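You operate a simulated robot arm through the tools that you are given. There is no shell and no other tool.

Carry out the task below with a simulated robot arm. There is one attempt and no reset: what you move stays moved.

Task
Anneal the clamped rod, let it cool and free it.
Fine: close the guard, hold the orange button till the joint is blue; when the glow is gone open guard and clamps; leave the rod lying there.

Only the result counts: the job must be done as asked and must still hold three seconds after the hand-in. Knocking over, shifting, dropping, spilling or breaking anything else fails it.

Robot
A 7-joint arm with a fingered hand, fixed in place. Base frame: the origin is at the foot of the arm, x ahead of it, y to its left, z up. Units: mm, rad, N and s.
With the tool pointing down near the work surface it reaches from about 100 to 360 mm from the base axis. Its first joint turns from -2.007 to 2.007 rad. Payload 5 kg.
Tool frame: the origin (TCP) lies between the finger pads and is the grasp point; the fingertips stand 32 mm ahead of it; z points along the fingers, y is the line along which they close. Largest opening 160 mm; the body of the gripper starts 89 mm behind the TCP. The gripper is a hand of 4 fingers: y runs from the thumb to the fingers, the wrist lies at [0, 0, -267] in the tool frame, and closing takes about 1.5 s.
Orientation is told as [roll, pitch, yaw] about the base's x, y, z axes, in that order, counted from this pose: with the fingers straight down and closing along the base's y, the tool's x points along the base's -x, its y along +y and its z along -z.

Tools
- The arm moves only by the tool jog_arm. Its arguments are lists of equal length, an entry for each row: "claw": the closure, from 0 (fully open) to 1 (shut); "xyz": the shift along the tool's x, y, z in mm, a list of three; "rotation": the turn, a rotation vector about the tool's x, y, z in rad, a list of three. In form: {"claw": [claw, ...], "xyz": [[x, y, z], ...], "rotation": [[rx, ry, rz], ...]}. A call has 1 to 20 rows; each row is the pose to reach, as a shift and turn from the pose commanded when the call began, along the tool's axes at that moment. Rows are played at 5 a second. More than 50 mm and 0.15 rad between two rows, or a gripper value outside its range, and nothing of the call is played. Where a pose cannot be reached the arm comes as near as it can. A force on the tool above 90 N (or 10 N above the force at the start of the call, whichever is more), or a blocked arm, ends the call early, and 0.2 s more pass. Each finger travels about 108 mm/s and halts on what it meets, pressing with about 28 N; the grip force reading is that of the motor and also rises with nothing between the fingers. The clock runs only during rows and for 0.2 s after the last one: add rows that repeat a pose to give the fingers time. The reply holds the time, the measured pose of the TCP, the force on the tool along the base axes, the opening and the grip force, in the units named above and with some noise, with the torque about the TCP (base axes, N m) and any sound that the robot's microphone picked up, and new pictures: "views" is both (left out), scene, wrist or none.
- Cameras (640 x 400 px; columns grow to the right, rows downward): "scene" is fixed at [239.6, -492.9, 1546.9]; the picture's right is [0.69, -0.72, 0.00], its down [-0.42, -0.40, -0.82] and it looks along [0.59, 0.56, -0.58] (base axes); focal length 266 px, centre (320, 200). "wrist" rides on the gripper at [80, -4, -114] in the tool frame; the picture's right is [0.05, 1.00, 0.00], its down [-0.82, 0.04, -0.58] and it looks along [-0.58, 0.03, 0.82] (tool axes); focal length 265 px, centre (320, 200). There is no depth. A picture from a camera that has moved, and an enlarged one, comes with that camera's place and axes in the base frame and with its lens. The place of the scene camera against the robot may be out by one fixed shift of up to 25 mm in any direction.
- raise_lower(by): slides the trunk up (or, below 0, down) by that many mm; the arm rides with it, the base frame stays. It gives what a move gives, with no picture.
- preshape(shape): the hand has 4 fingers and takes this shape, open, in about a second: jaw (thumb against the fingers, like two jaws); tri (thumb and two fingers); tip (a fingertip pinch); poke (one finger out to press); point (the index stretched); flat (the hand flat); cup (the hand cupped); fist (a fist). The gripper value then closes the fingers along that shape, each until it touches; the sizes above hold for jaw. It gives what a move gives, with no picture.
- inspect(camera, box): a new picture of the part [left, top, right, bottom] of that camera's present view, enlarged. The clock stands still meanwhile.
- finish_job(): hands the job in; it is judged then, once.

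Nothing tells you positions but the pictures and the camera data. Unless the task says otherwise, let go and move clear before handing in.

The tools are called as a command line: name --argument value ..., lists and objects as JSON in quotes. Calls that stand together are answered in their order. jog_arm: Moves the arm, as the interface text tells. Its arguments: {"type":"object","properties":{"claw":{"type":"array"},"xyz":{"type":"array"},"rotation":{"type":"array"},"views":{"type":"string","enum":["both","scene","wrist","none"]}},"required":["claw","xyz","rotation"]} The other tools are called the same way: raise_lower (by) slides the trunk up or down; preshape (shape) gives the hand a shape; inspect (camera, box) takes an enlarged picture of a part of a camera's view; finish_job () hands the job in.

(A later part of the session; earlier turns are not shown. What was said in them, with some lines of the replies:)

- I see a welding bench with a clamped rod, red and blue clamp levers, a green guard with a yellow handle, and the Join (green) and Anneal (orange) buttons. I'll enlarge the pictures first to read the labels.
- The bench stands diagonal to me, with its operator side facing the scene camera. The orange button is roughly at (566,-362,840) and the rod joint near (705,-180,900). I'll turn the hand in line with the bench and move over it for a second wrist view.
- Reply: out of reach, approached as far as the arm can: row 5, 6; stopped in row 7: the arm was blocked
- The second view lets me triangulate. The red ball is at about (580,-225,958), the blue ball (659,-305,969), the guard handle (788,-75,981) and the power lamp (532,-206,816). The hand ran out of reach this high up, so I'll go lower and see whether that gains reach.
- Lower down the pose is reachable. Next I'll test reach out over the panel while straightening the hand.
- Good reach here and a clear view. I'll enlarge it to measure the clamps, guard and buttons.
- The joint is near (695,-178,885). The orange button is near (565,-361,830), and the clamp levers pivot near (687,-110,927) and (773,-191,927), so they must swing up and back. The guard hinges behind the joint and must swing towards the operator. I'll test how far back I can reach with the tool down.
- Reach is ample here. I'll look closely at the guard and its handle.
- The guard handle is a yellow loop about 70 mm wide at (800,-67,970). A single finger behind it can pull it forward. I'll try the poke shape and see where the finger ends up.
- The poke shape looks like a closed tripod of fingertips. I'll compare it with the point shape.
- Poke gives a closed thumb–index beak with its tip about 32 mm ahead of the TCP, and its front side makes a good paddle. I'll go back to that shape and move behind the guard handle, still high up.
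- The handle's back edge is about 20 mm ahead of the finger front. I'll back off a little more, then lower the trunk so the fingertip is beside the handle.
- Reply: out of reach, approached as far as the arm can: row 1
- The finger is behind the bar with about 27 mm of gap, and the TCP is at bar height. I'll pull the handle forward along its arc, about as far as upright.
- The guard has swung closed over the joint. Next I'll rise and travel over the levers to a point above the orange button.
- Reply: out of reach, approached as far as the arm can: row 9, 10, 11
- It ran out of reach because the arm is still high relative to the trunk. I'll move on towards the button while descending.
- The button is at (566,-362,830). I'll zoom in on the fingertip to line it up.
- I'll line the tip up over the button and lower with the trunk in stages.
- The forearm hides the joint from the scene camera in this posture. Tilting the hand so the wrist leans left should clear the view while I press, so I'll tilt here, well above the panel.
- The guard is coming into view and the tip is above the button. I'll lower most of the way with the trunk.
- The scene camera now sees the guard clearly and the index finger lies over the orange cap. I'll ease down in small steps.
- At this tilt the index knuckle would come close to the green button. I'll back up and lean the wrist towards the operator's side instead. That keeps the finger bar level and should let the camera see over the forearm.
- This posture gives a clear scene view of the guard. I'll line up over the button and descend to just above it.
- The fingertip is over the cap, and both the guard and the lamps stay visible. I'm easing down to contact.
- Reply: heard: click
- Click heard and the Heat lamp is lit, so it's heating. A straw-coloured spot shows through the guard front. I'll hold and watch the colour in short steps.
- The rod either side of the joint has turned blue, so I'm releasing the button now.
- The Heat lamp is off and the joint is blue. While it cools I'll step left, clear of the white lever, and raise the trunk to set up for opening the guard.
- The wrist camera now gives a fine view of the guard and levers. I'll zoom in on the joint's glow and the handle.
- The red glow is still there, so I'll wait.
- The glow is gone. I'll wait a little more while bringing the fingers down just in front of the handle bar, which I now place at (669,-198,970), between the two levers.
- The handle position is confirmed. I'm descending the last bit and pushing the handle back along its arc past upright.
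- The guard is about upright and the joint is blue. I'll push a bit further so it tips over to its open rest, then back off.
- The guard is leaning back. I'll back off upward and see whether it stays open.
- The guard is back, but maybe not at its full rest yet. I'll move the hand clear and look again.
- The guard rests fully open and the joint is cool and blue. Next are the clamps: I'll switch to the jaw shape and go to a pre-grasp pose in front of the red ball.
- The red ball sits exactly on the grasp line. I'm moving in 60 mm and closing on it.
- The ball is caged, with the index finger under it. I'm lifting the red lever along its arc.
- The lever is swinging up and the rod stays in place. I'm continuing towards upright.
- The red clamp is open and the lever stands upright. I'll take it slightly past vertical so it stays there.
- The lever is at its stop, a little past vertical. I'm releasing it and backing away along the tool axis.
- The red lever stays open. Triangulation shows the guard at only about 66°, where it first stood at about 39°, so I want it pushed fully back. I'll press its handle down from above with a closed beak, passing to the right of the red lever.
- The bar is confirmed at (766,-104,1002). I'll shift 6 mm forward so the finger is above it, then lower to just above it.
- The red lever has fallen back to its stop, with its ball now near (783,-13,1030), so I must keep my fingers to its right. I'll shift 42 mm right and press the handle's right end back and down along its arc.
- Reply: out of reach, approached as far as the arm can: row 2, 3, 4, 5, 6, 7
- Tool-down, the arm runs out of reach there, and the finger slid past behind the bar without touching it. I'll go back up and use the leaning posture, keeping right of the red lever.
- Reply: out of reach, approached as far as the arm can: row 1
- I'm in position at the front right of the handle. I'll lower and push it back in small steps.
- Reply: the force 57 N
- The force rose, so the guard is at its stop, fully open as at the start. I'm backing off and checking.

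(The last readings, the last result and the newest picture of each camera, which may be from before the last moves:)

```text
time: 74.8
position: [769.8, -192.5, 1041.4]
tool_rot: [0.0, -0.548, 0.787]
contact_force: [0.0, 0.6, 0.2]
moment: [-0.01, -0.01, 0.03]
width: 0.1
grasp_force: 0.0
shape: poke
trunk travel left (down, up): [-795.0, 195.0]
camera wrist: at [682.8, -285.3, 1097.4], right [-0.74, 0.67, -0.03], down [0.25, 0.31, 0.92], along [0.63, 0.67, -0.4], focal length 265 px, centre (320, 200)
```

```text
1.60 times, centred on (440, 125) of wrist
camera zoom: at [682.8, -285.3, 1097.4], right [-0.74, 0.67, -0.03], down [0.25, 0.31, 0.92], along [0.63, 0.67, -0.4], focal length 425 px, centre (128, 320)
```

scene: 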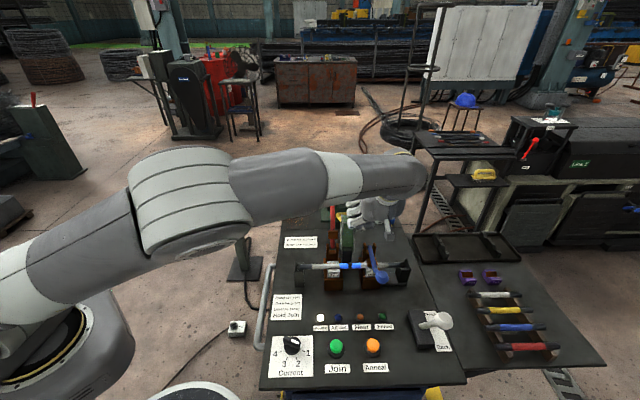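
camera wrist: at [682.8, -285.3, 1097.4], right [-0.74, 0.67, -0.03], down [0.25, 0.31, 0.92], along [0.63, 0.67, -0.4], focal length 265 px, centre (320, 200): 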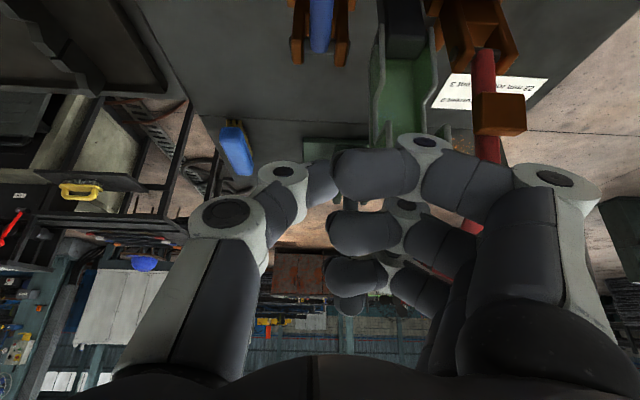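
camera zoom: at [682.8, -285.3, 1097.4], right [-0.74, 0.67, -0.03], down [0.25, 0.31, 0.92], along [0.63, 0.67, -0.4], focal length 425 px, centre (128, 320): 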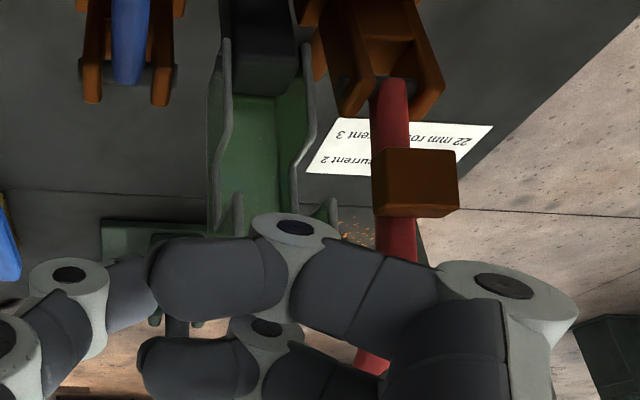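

The guard is fully open. Next is the blue lever, so I'll pull back in line with its ball and open the jaw.

jog_arm --claw '[0, 0, 0, 0, 0]' --xyz '[[32, 1, -37], [72, 1, -61.5], [112, 1, -86], [152, 1, -110.5], [152, 1, -110.5]]' --rotation '[[0, 0, 0], [0, 0, 0], [0, 0, 0], [0, 0, 0], [0, 0, 0]]' --views "none"

preshape --shape "jaw"

jog_arm --claw '[0.2, 0.35, 0.35, 0.35]' --xyz '[[0, 0, 0], [0, 0, 0], [0, 0, 0], [0, 0, 0]]' --rotation '[[0, 0, 0], [0, 0, 0], [0, 0, 0], [0, 0, 0]]'

inspect --camera "wrist" --box '[160, 20, 480, 220]'

```text
time: 76.0
position: [635.0, -322.6, 1060.2]
tool_rot: [0.002, -0.547, 0.785]
contact_force: [0.7, 0.7, 0.9]
moment: [-0.07, -0.01, -0.01]
width: 0.0
grasp_force: 0.0
shape: poke
trunk travel left (down, up): [-795.0, 195.0]
```

```text
time: 77.0
position: [635.1, -323.7, 1060.2]
tool_rot: [-0.001, -0.551, 0.787]
contact_force: [-0.5, 1.0, -0.2]
moment: [-0.03, 0.0, 0.02]
width: 159.9
grasp_force: 0.0
shape: jaw
trunk travel left (down, up): [-795.0, 195.0]
```

```text
time: 78.0
position: [634.7, -323.3, 1060.4]
tool_rot: [0.0, -0.548, 0.786]
contact_force: [0.8, -0.2, 0.7]
moment: [0.0, -0.05, 0.02]
width: 104.5
grasp_force: 0.0
shape: jaw
trunk travel left (down, up): [-795.0, 195.0]
camera wrist: at [547.1, -416.3, 1115.9], right [-0.74, 0.68, -0.03], down [0.25, 0.31, 0.92], along [0.63, 0.67, -0.4], focal length 265 px, centre (320, 200)
```

scene: 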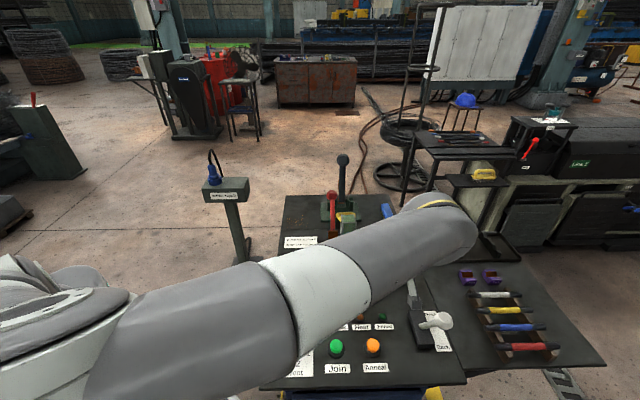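
wrist: 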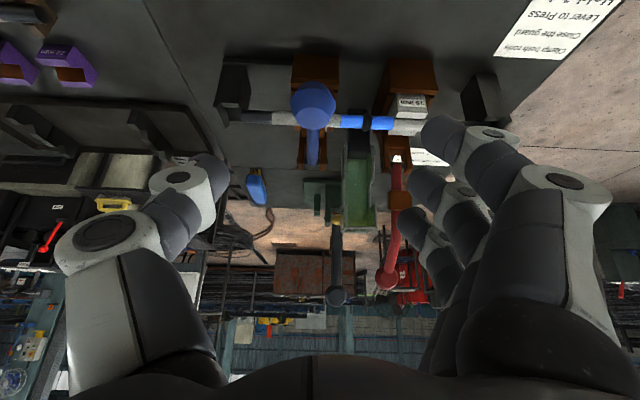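

```text
2.00 times, centred on (320, 120) of wrist
camera zoom: at [547.1, -416.3, 1115.9], right [-0.74, 0.68, -0.03], down [0.25, 0.31, 0.92], along [0.63, 0.67, -0.4], focal length 531 px, centre (320, 360)
```

zoom: 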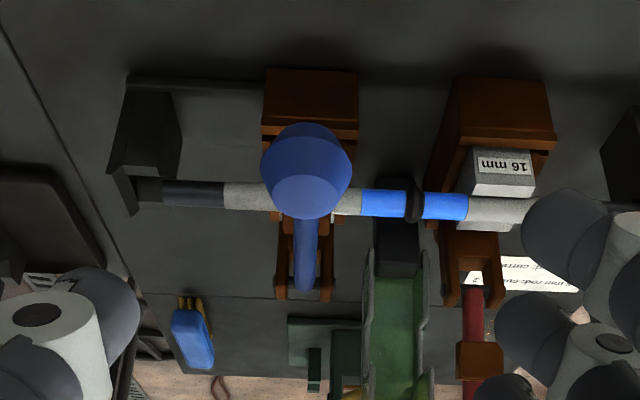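

The blue ball sits at tool (20,-6,99). I'll align and move in part way first.

jog_arm --claw '[0.35, 0.35, 0.35]' --xyz '[[10, -3, 20], [20, -6, 40], [20, -6, 40]]' --rotation '[[0, 0, 0], [0, 0, 0], [0, 0, 0]]' --views "none"

inspect --camera "wrist" --box '[160, 40, 480, 240]'

```text
time: 78.8
position: [641.0, -326.3, 1012.7]
tool_rot: [-0.001, -0.548, 0.785]
contact_force: [-0.8, -0.6, -0.3]
moment: [0.03, 0.0, 0.0]
width: 104.2
grasp_force: 0.1
shape: jaw
trunk travel left (down, up): [-795.0, 195.0]
```

```text
2.00 times, centred on (320, 140) of wrist
camera zoom: at [553.2, -418.1, 1069.1], right [-0.74, 0.68, -0.03], down [0.25, 0.31, 0.92], along [0.63, 0.67, -0.4], focal length 531 px, centre (320, 320)
```

zoom: 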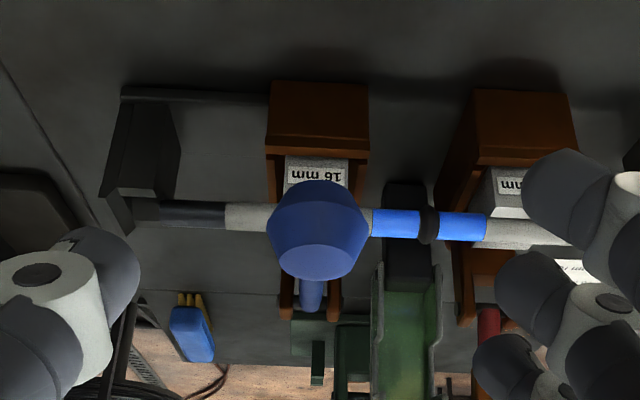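

It's aligned the same way as it was for red. I'm moving in and closing.

jog_arm --claw '[0.35, 0.35, 0.35, 0.35, 0.6, 0.8, 1, 1, 1, 1]' --xyz '[[0, 1, 20], [0, 1, 40], [0, 1, 56], [0, 1, 56], [0, 1, 56], [0, 1, 56], [0, 1, 56], [0, 1, 56], [0, 1, 56], [0, 1, 56]]' --rotation '[[0, 0, 0], [0, 0, 0], [0, 0, 0], [0, 0, 0], [0, 0, 0], [0, 0, 0], [0, 0, 0], [0, 0, 0], [0, 0, 0], [0, 0, 0]]'

inspect --camera "wrist" --box '[160, 90, 480, 290]'

```text
time: 81.0
position: [662.1, -306.5, 964.4]
tool_rot: [-0.001, -0.549, 0.787]
contact_force: [18.2, -8.4, 0.6]
moment: [-0.04, -0.1, 0.02]
width: 3.2
grasp_force: 27.9
shape: jaw
trunk travel left (down, up): [-795.0, 195.0]
camera wrist: at [574.8, -399.2, 1020.2], right [-0.74, 0.68, -0.03], down [0.25, 0.31, 0.92], along [0.63, 0.67, -0.4], focal length 265 px, centre (320, 200)
```

scene: 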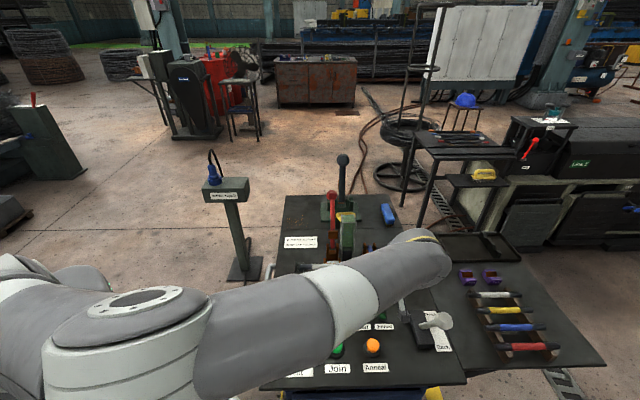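
wrist: 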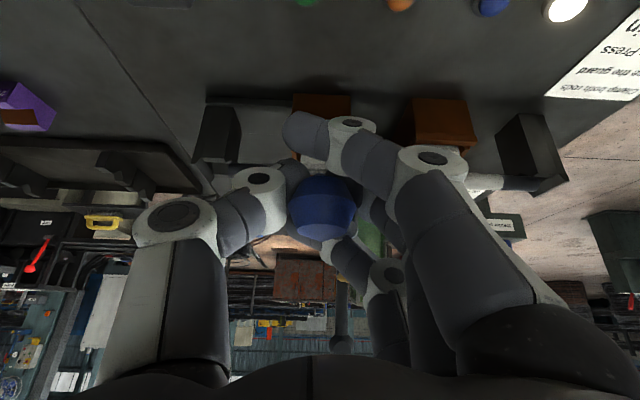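

```text
2.00 times, centred on (320, 190) of wrist
camera zoom: at [574.8, -399.2, 1020.2], right [-0.74, 0.68, -0.03], down [0.25, 0.31, 0.92], along [0.63, 0.67, -0.4], focal length 531 px, centre (320, 220)
```

zoom: 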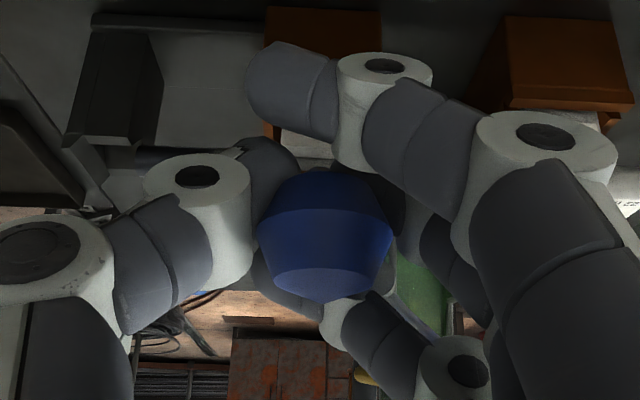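

The grasp matches the red one. I'm lifting the blue lever along the same arc.

jog_arm --claw '[1, 1, 1, 1, 1, 1]' --xyz '[[-11.1, 0, -10.1], [-24.4, 0, -20], [-37.5, 0, -27.7], [-51.2, 0, -34.2], [-65.4, 0, -39.3], [-80.1, 0, -43.1]]' --rotation '[[0, 0, 0], [0, 0, 0], [0, 0, 0], [0, 0, 0], [0, 0, 0], [0, 0, 0]]'

inspect --camera "wrist" --box '[160, 40, 480, 240]'

```text
time: 82.3
position: [696.1, -271.4, 1041.5]
tool_rot: [0.005, -0.546, 0.783]
contact_force: [17.9, 1.5, 0.0]
moment: [-0.7, 1.1, -0.22]
width: 3.1
grasp_force: 27.8
shape: jaw
trunk travel left (down, up): [-795.0, 195.0]
camera wrist: at [609.9, -364.9, 1098.5], right [-0.74, 0.67, -0.02], down [0.25, 0.31, 0.92], along [0.62, 0.67, -0.4], focal length 265 px, centre (320, 200)
```

scene: 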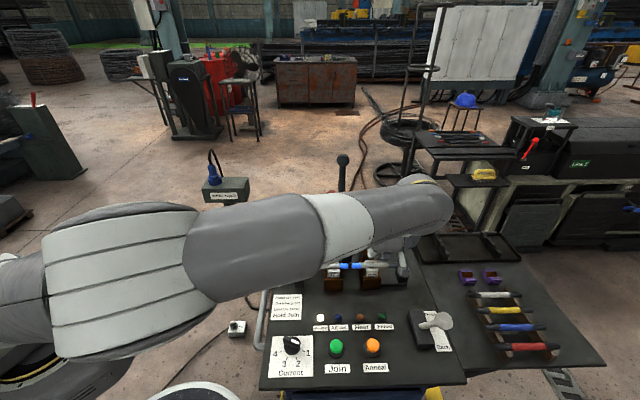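
wrist: 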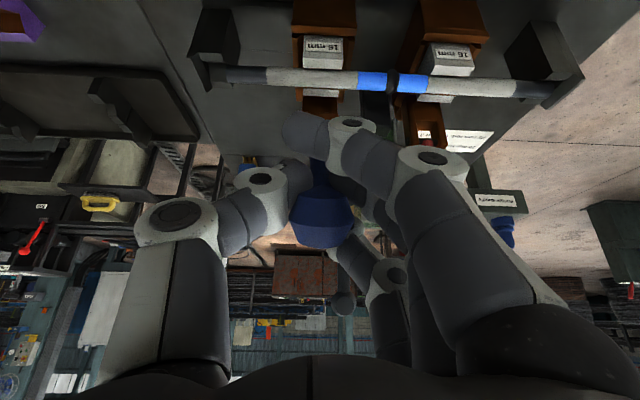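

```text
2.00 times, centred on (320, 140) of wrist
camera zoom: at [609.9, -364.9, 1098.5], right [-0.74, 0.67, -0.02], down [0.25, 0.31, 0.92], along [0.62, 0.67, -0.4], focal length 531 px, centre (320, 320)
```

zoom: 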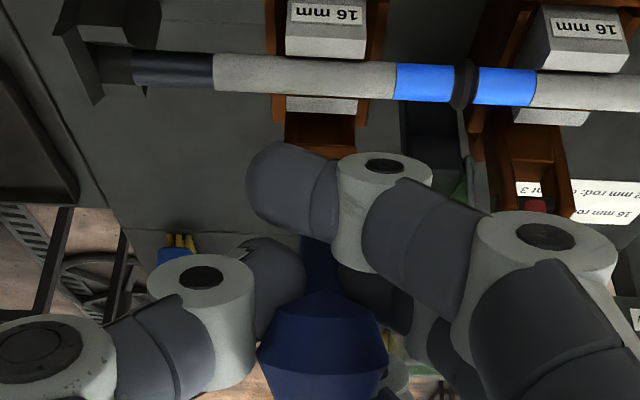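

jog_arm --claw '[1, 1, 1, 1, 1, 1, 1, 1, 1, 1]' --xyz '[[-15, -1, -2.2], [-30.2, -2, -3.1], [-45.3, -3, -2.5], [-60.4, -3, -0.5], [-75.2, -3, 2.9], [-89.5, -3, 7.9], [-102, -3, 13.4], [-114, -3, 20.1], [-124, -3, 27], [-132, -3, 33]]' --rotation '[[0, 0, 0], [0, 0, 0], [0, 0, 0], [0, 0, 0], [0, 0, 0], [0, 0, 0], [0, 0, 0], [0, 0, 0], [0, 0, 0], [0, 0, 0]]'

inspect --camera "scene" --box '[290, 180, 430, 300]'

```text
time: 84.5
position: [788.7, -186.1, 1079.6]
tool_rot: [0.006, -0.539, 0.779]
contact_force: [-9.7, -6.2, 0.5]
moment: [-1.01, 0.78, -0.13]
width: 1.0
grasp_force: 28.5
shape: jaw
trunk travel left (down, up): [-795.0, 195.0]
camera wrist: at [701.0, -279.0, 1136.3], right [-0.74, 0.68, -0.02], down [0.26, 0.31, 0.92], along [0.63, 0.67, -0.4], focal length 265 px, centre (320, 200)
```

scene: 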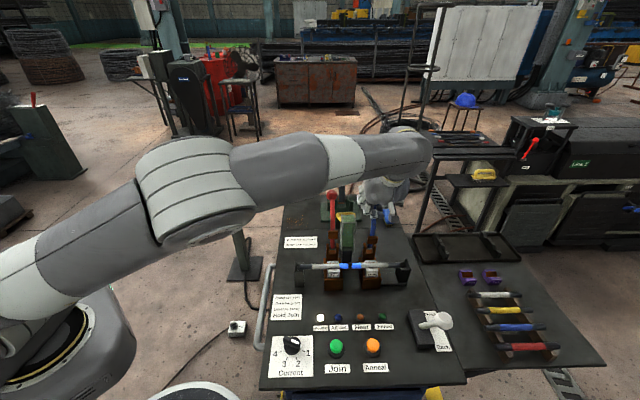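
wrist: 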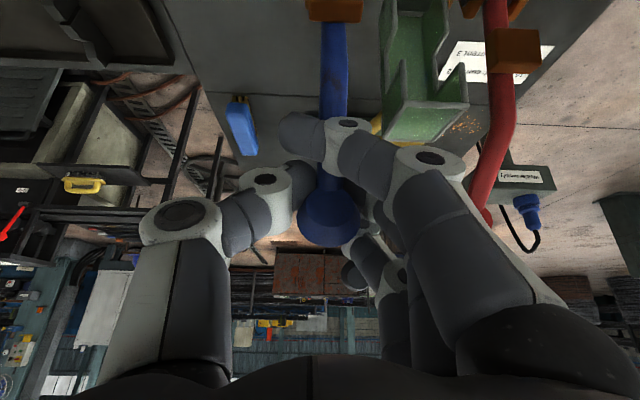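

```text
3.33 times, centred on (360, 240) of scene
camera zoom: at [239.6, -492.9, 1546.9], right [0.69, -0.72, 0.0], down [-0.42, -0.4, -0.82], along [0.59, 0.56, -0.58], focal length 888 px, centre (187, 67)
```

zoom: 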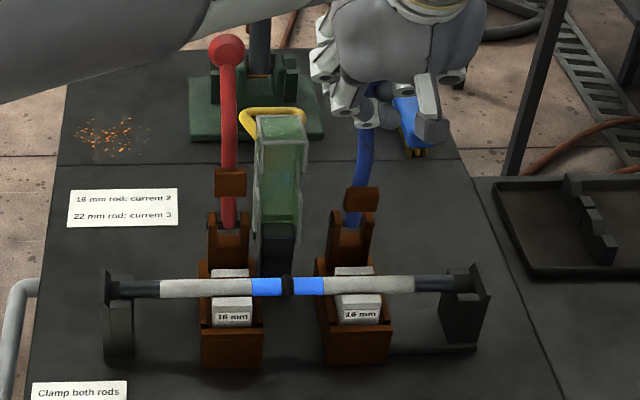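

Both levers are up and the rod lies undisturbed. I'm releasing the blue lever and backing off.

jog_arm --claw '[0.7, 0.35, 0.3, 0.3, 0.3, 0.3, 0.3]' --xyz '[[2, 0, -1], [2, 0, -1], [2, 0, -1], [2, 0, -1], [2, 0, -30], [2, 0, -60], [2, 0, -85]]' --rotation '[[0, 0, 0], [0, 0, 0], [0, 0, 0], [0, 0, 0], [0, 0, 0], [0, 0, 0], [0, 0, 0]]'

inspect --camera "wrist" --box '[160, 0, 480, 200]'

inspect --camera "scene" --box '[290, 180, 430, 300]'

```text
time: 86.2
position: [754.4, -216.7, 1157.4]
tool_rot: [0.0, -0.551, 0.784]
contact_force: [-0.2, -0.8, -0.1]
moment: [0.01, 0.0, 0.01]
width: 111.6
grasp_force: 0.0
shape: jaw
trunk travel left (down, up): [-795.0, 195.0]
camera wrist: at [667.1, -309.4, 1213.1], right [-0.74, 0.68, -0.03], down [0.25, 0.31, 0.92], along [0.63, 0.67, -0.4], focal length 265 px, centre (320, 200)
```

scene: 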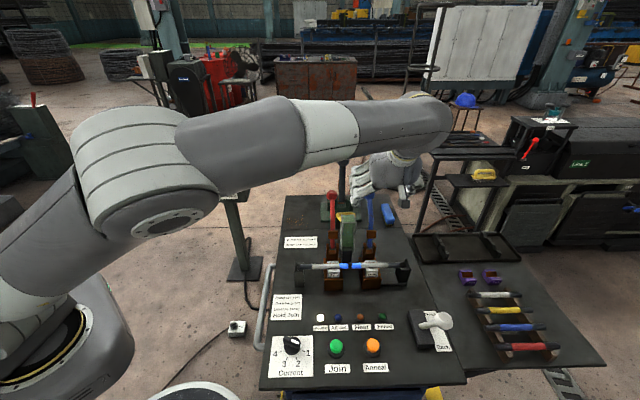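
wrist: 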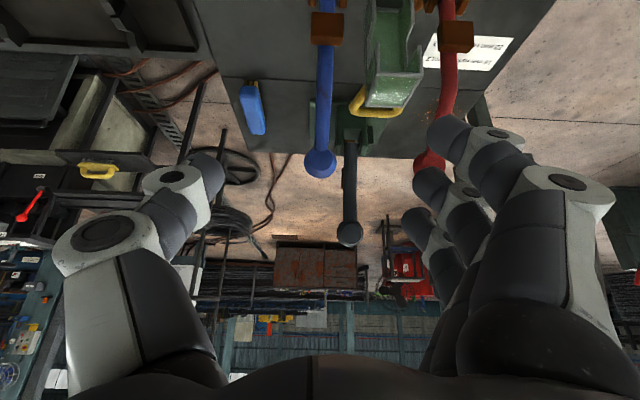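

```text
2.00 times, centred on (320, 100) of wrist
camera zoom: at [667.1, -309.4, 1213.1], right [-0.74, 0.68, -0.03], down [0.25, 0.31, 0.92], along [0.63, 0.67, -0.4], focal length 531 px, centre (320, 400)
```

zoom: 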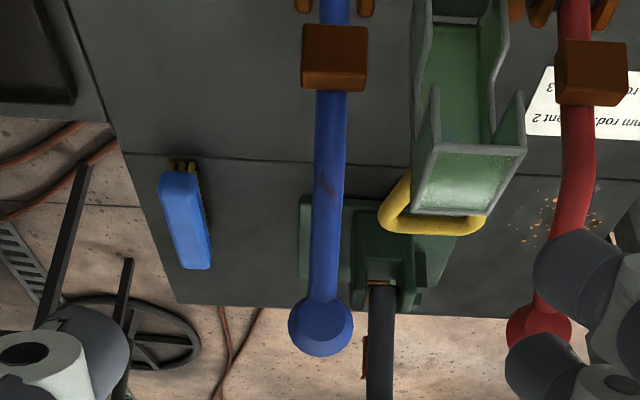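

```text
3.33 times, centred on (360, 240) of scene
camera zoom: at [239.6, -492.9, 1546.9], right [0.69, -0.72, 0.0], down [-0.42, -0.4, -0.82], along [0.59, 0.56, -0.58], focal length 888 px, centre (187, 67)
```

zoom: 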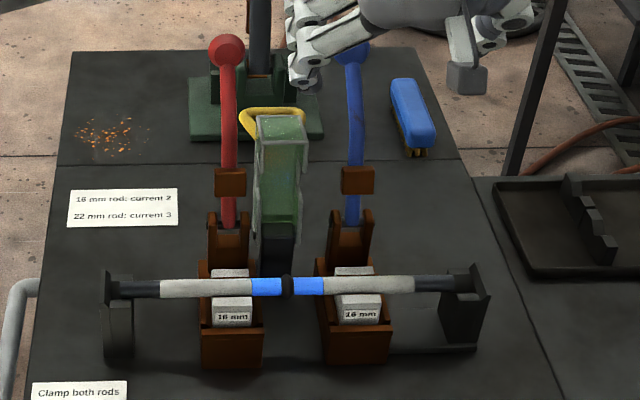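

Both clamps and the guard are open, and the rod lies in its seats, blue and cool. I'll move the hand clear and do a last check.

raise_lower --by 120

jog_arm --claw '[0.3, 0.3, 0.3, 0.3, 0.3]' --xyz '[[30, 20, -20], [60, 45, -40], [90, 70, -60], [120, 95, -60], [120, 95, -60]]' --rotation '[[0, 0, 0], [0, 0, 0], [0, 0, 0], [0, 0, 0], [0, 0, 0]]'

inspect --camera "wrist" --box '[160, 0, 480, 200]'

inspect --camera "scene" --box '[260, 180, 460, 400]'

```text
time: 87.7
position: [755.2, -215.8, 1276.0]
tool_rot: [0.002, -0.547, 0.784]
contact_force: [0.7, -0.3, -0.4]
moment: [-0.02, -0.01, 0.0]
width: 111.9
grasp_force: 0.0
shape: jaw
trunk travel left (down, up): [-915.0, 75.0]
```

```text
time: 88.8
position: [596.0, -243.2, 1265.0]
tool_rot: [0.002, -0.548, 0.785]
contact_force: [-0.8, -0.4, -0.1]
moment: [-0.01, 0.0, 0.0]
width: 111.5
grasp_force: 0.1
shape: jaw
trunk travel left (down, up): [-915.0, 75.0]
camera wrist: at [508.4, -336.6, 1321.1], right [-0.74, 0.67, -0.03], down [0.25, 0.31, 0.92], along [0.63, 0.67, -0.4], focal length 265 px, centre (320, 200)
```

scene: 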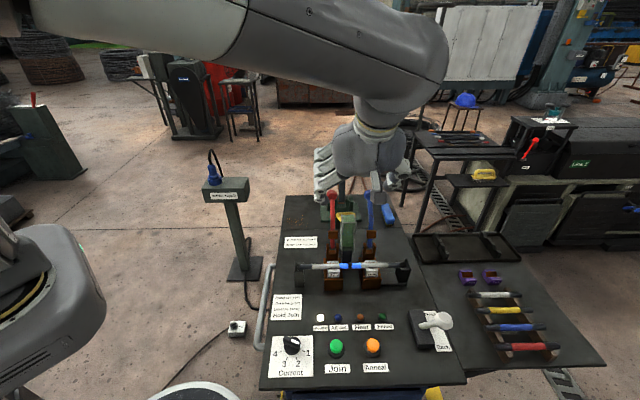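
wrist: 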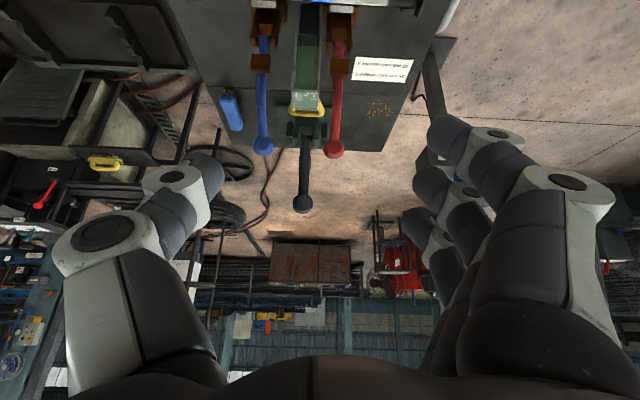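

```text
2.00 times, centred on (320, 100) of wrist
camera zoom: at [508.4, -336.6, 1321.1], right [-0.74, 0.67, -0.03], down [0.25, 0.31, 0.92], along [0.63, 0.67, -0.4], focal length 531 px, centre (320, 400)
```

zoom: 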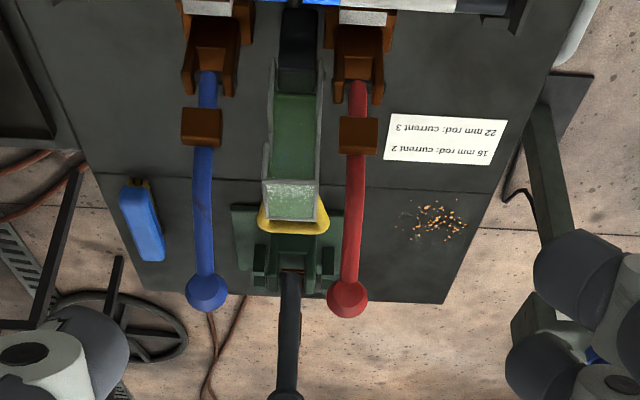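

```text
1.82 times, centred on (360, 290) of scene
camera zoom: at [239.6, -492.9, 1546.9], right [0.69, -0.72, 0.0], down [-0.42, -0.4, -0.82], along [0.59, 0.56, -0.58], focal length 485 px, centre (247, 36)
```

zoom: 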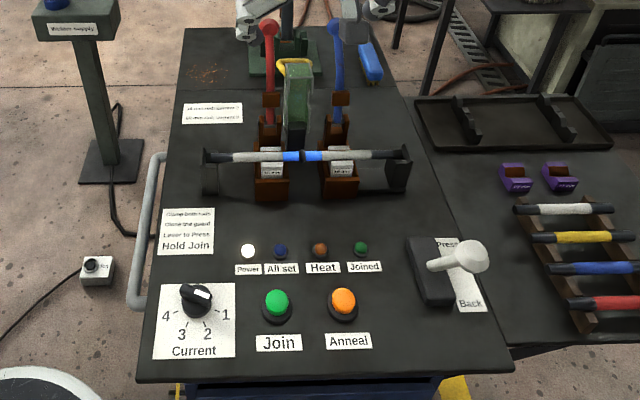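

The guard and both clamps are open, the rod lies in its seats with a cool blue joint, nothing else has moved, and the hand is clear. I'm handing in.

finish_job

```text
The job is handed in.
```

The rod is annealed, cooled and free. It lies in its seats with a blue joint, and the guard and both clamps are open.

- **Anneal:** With the guard closed, I held the orange button for about 2.5 seconds. I let go once the rod had turned blue on both sides of the joint; the joint itself was behind the guard. The current knob stayed at 1, since you didn't mention it.
- **Cooling:** The red glow was gone about 12 seconds after I let go. I started opening the guard about 4 seconds after that.
- **Guard:** My first push left it only partly open, so I went back and pressed it to its stop. That took about 53 N, and the guard looks undamaged.
- **Clamps:** I swung both levers up past vertical, and they dropped back to their open stops. The rod did not move.

In the last picture nothing else on the bench had shifted, and the hand was clear. The job is handed in; no verdict has come back yet.
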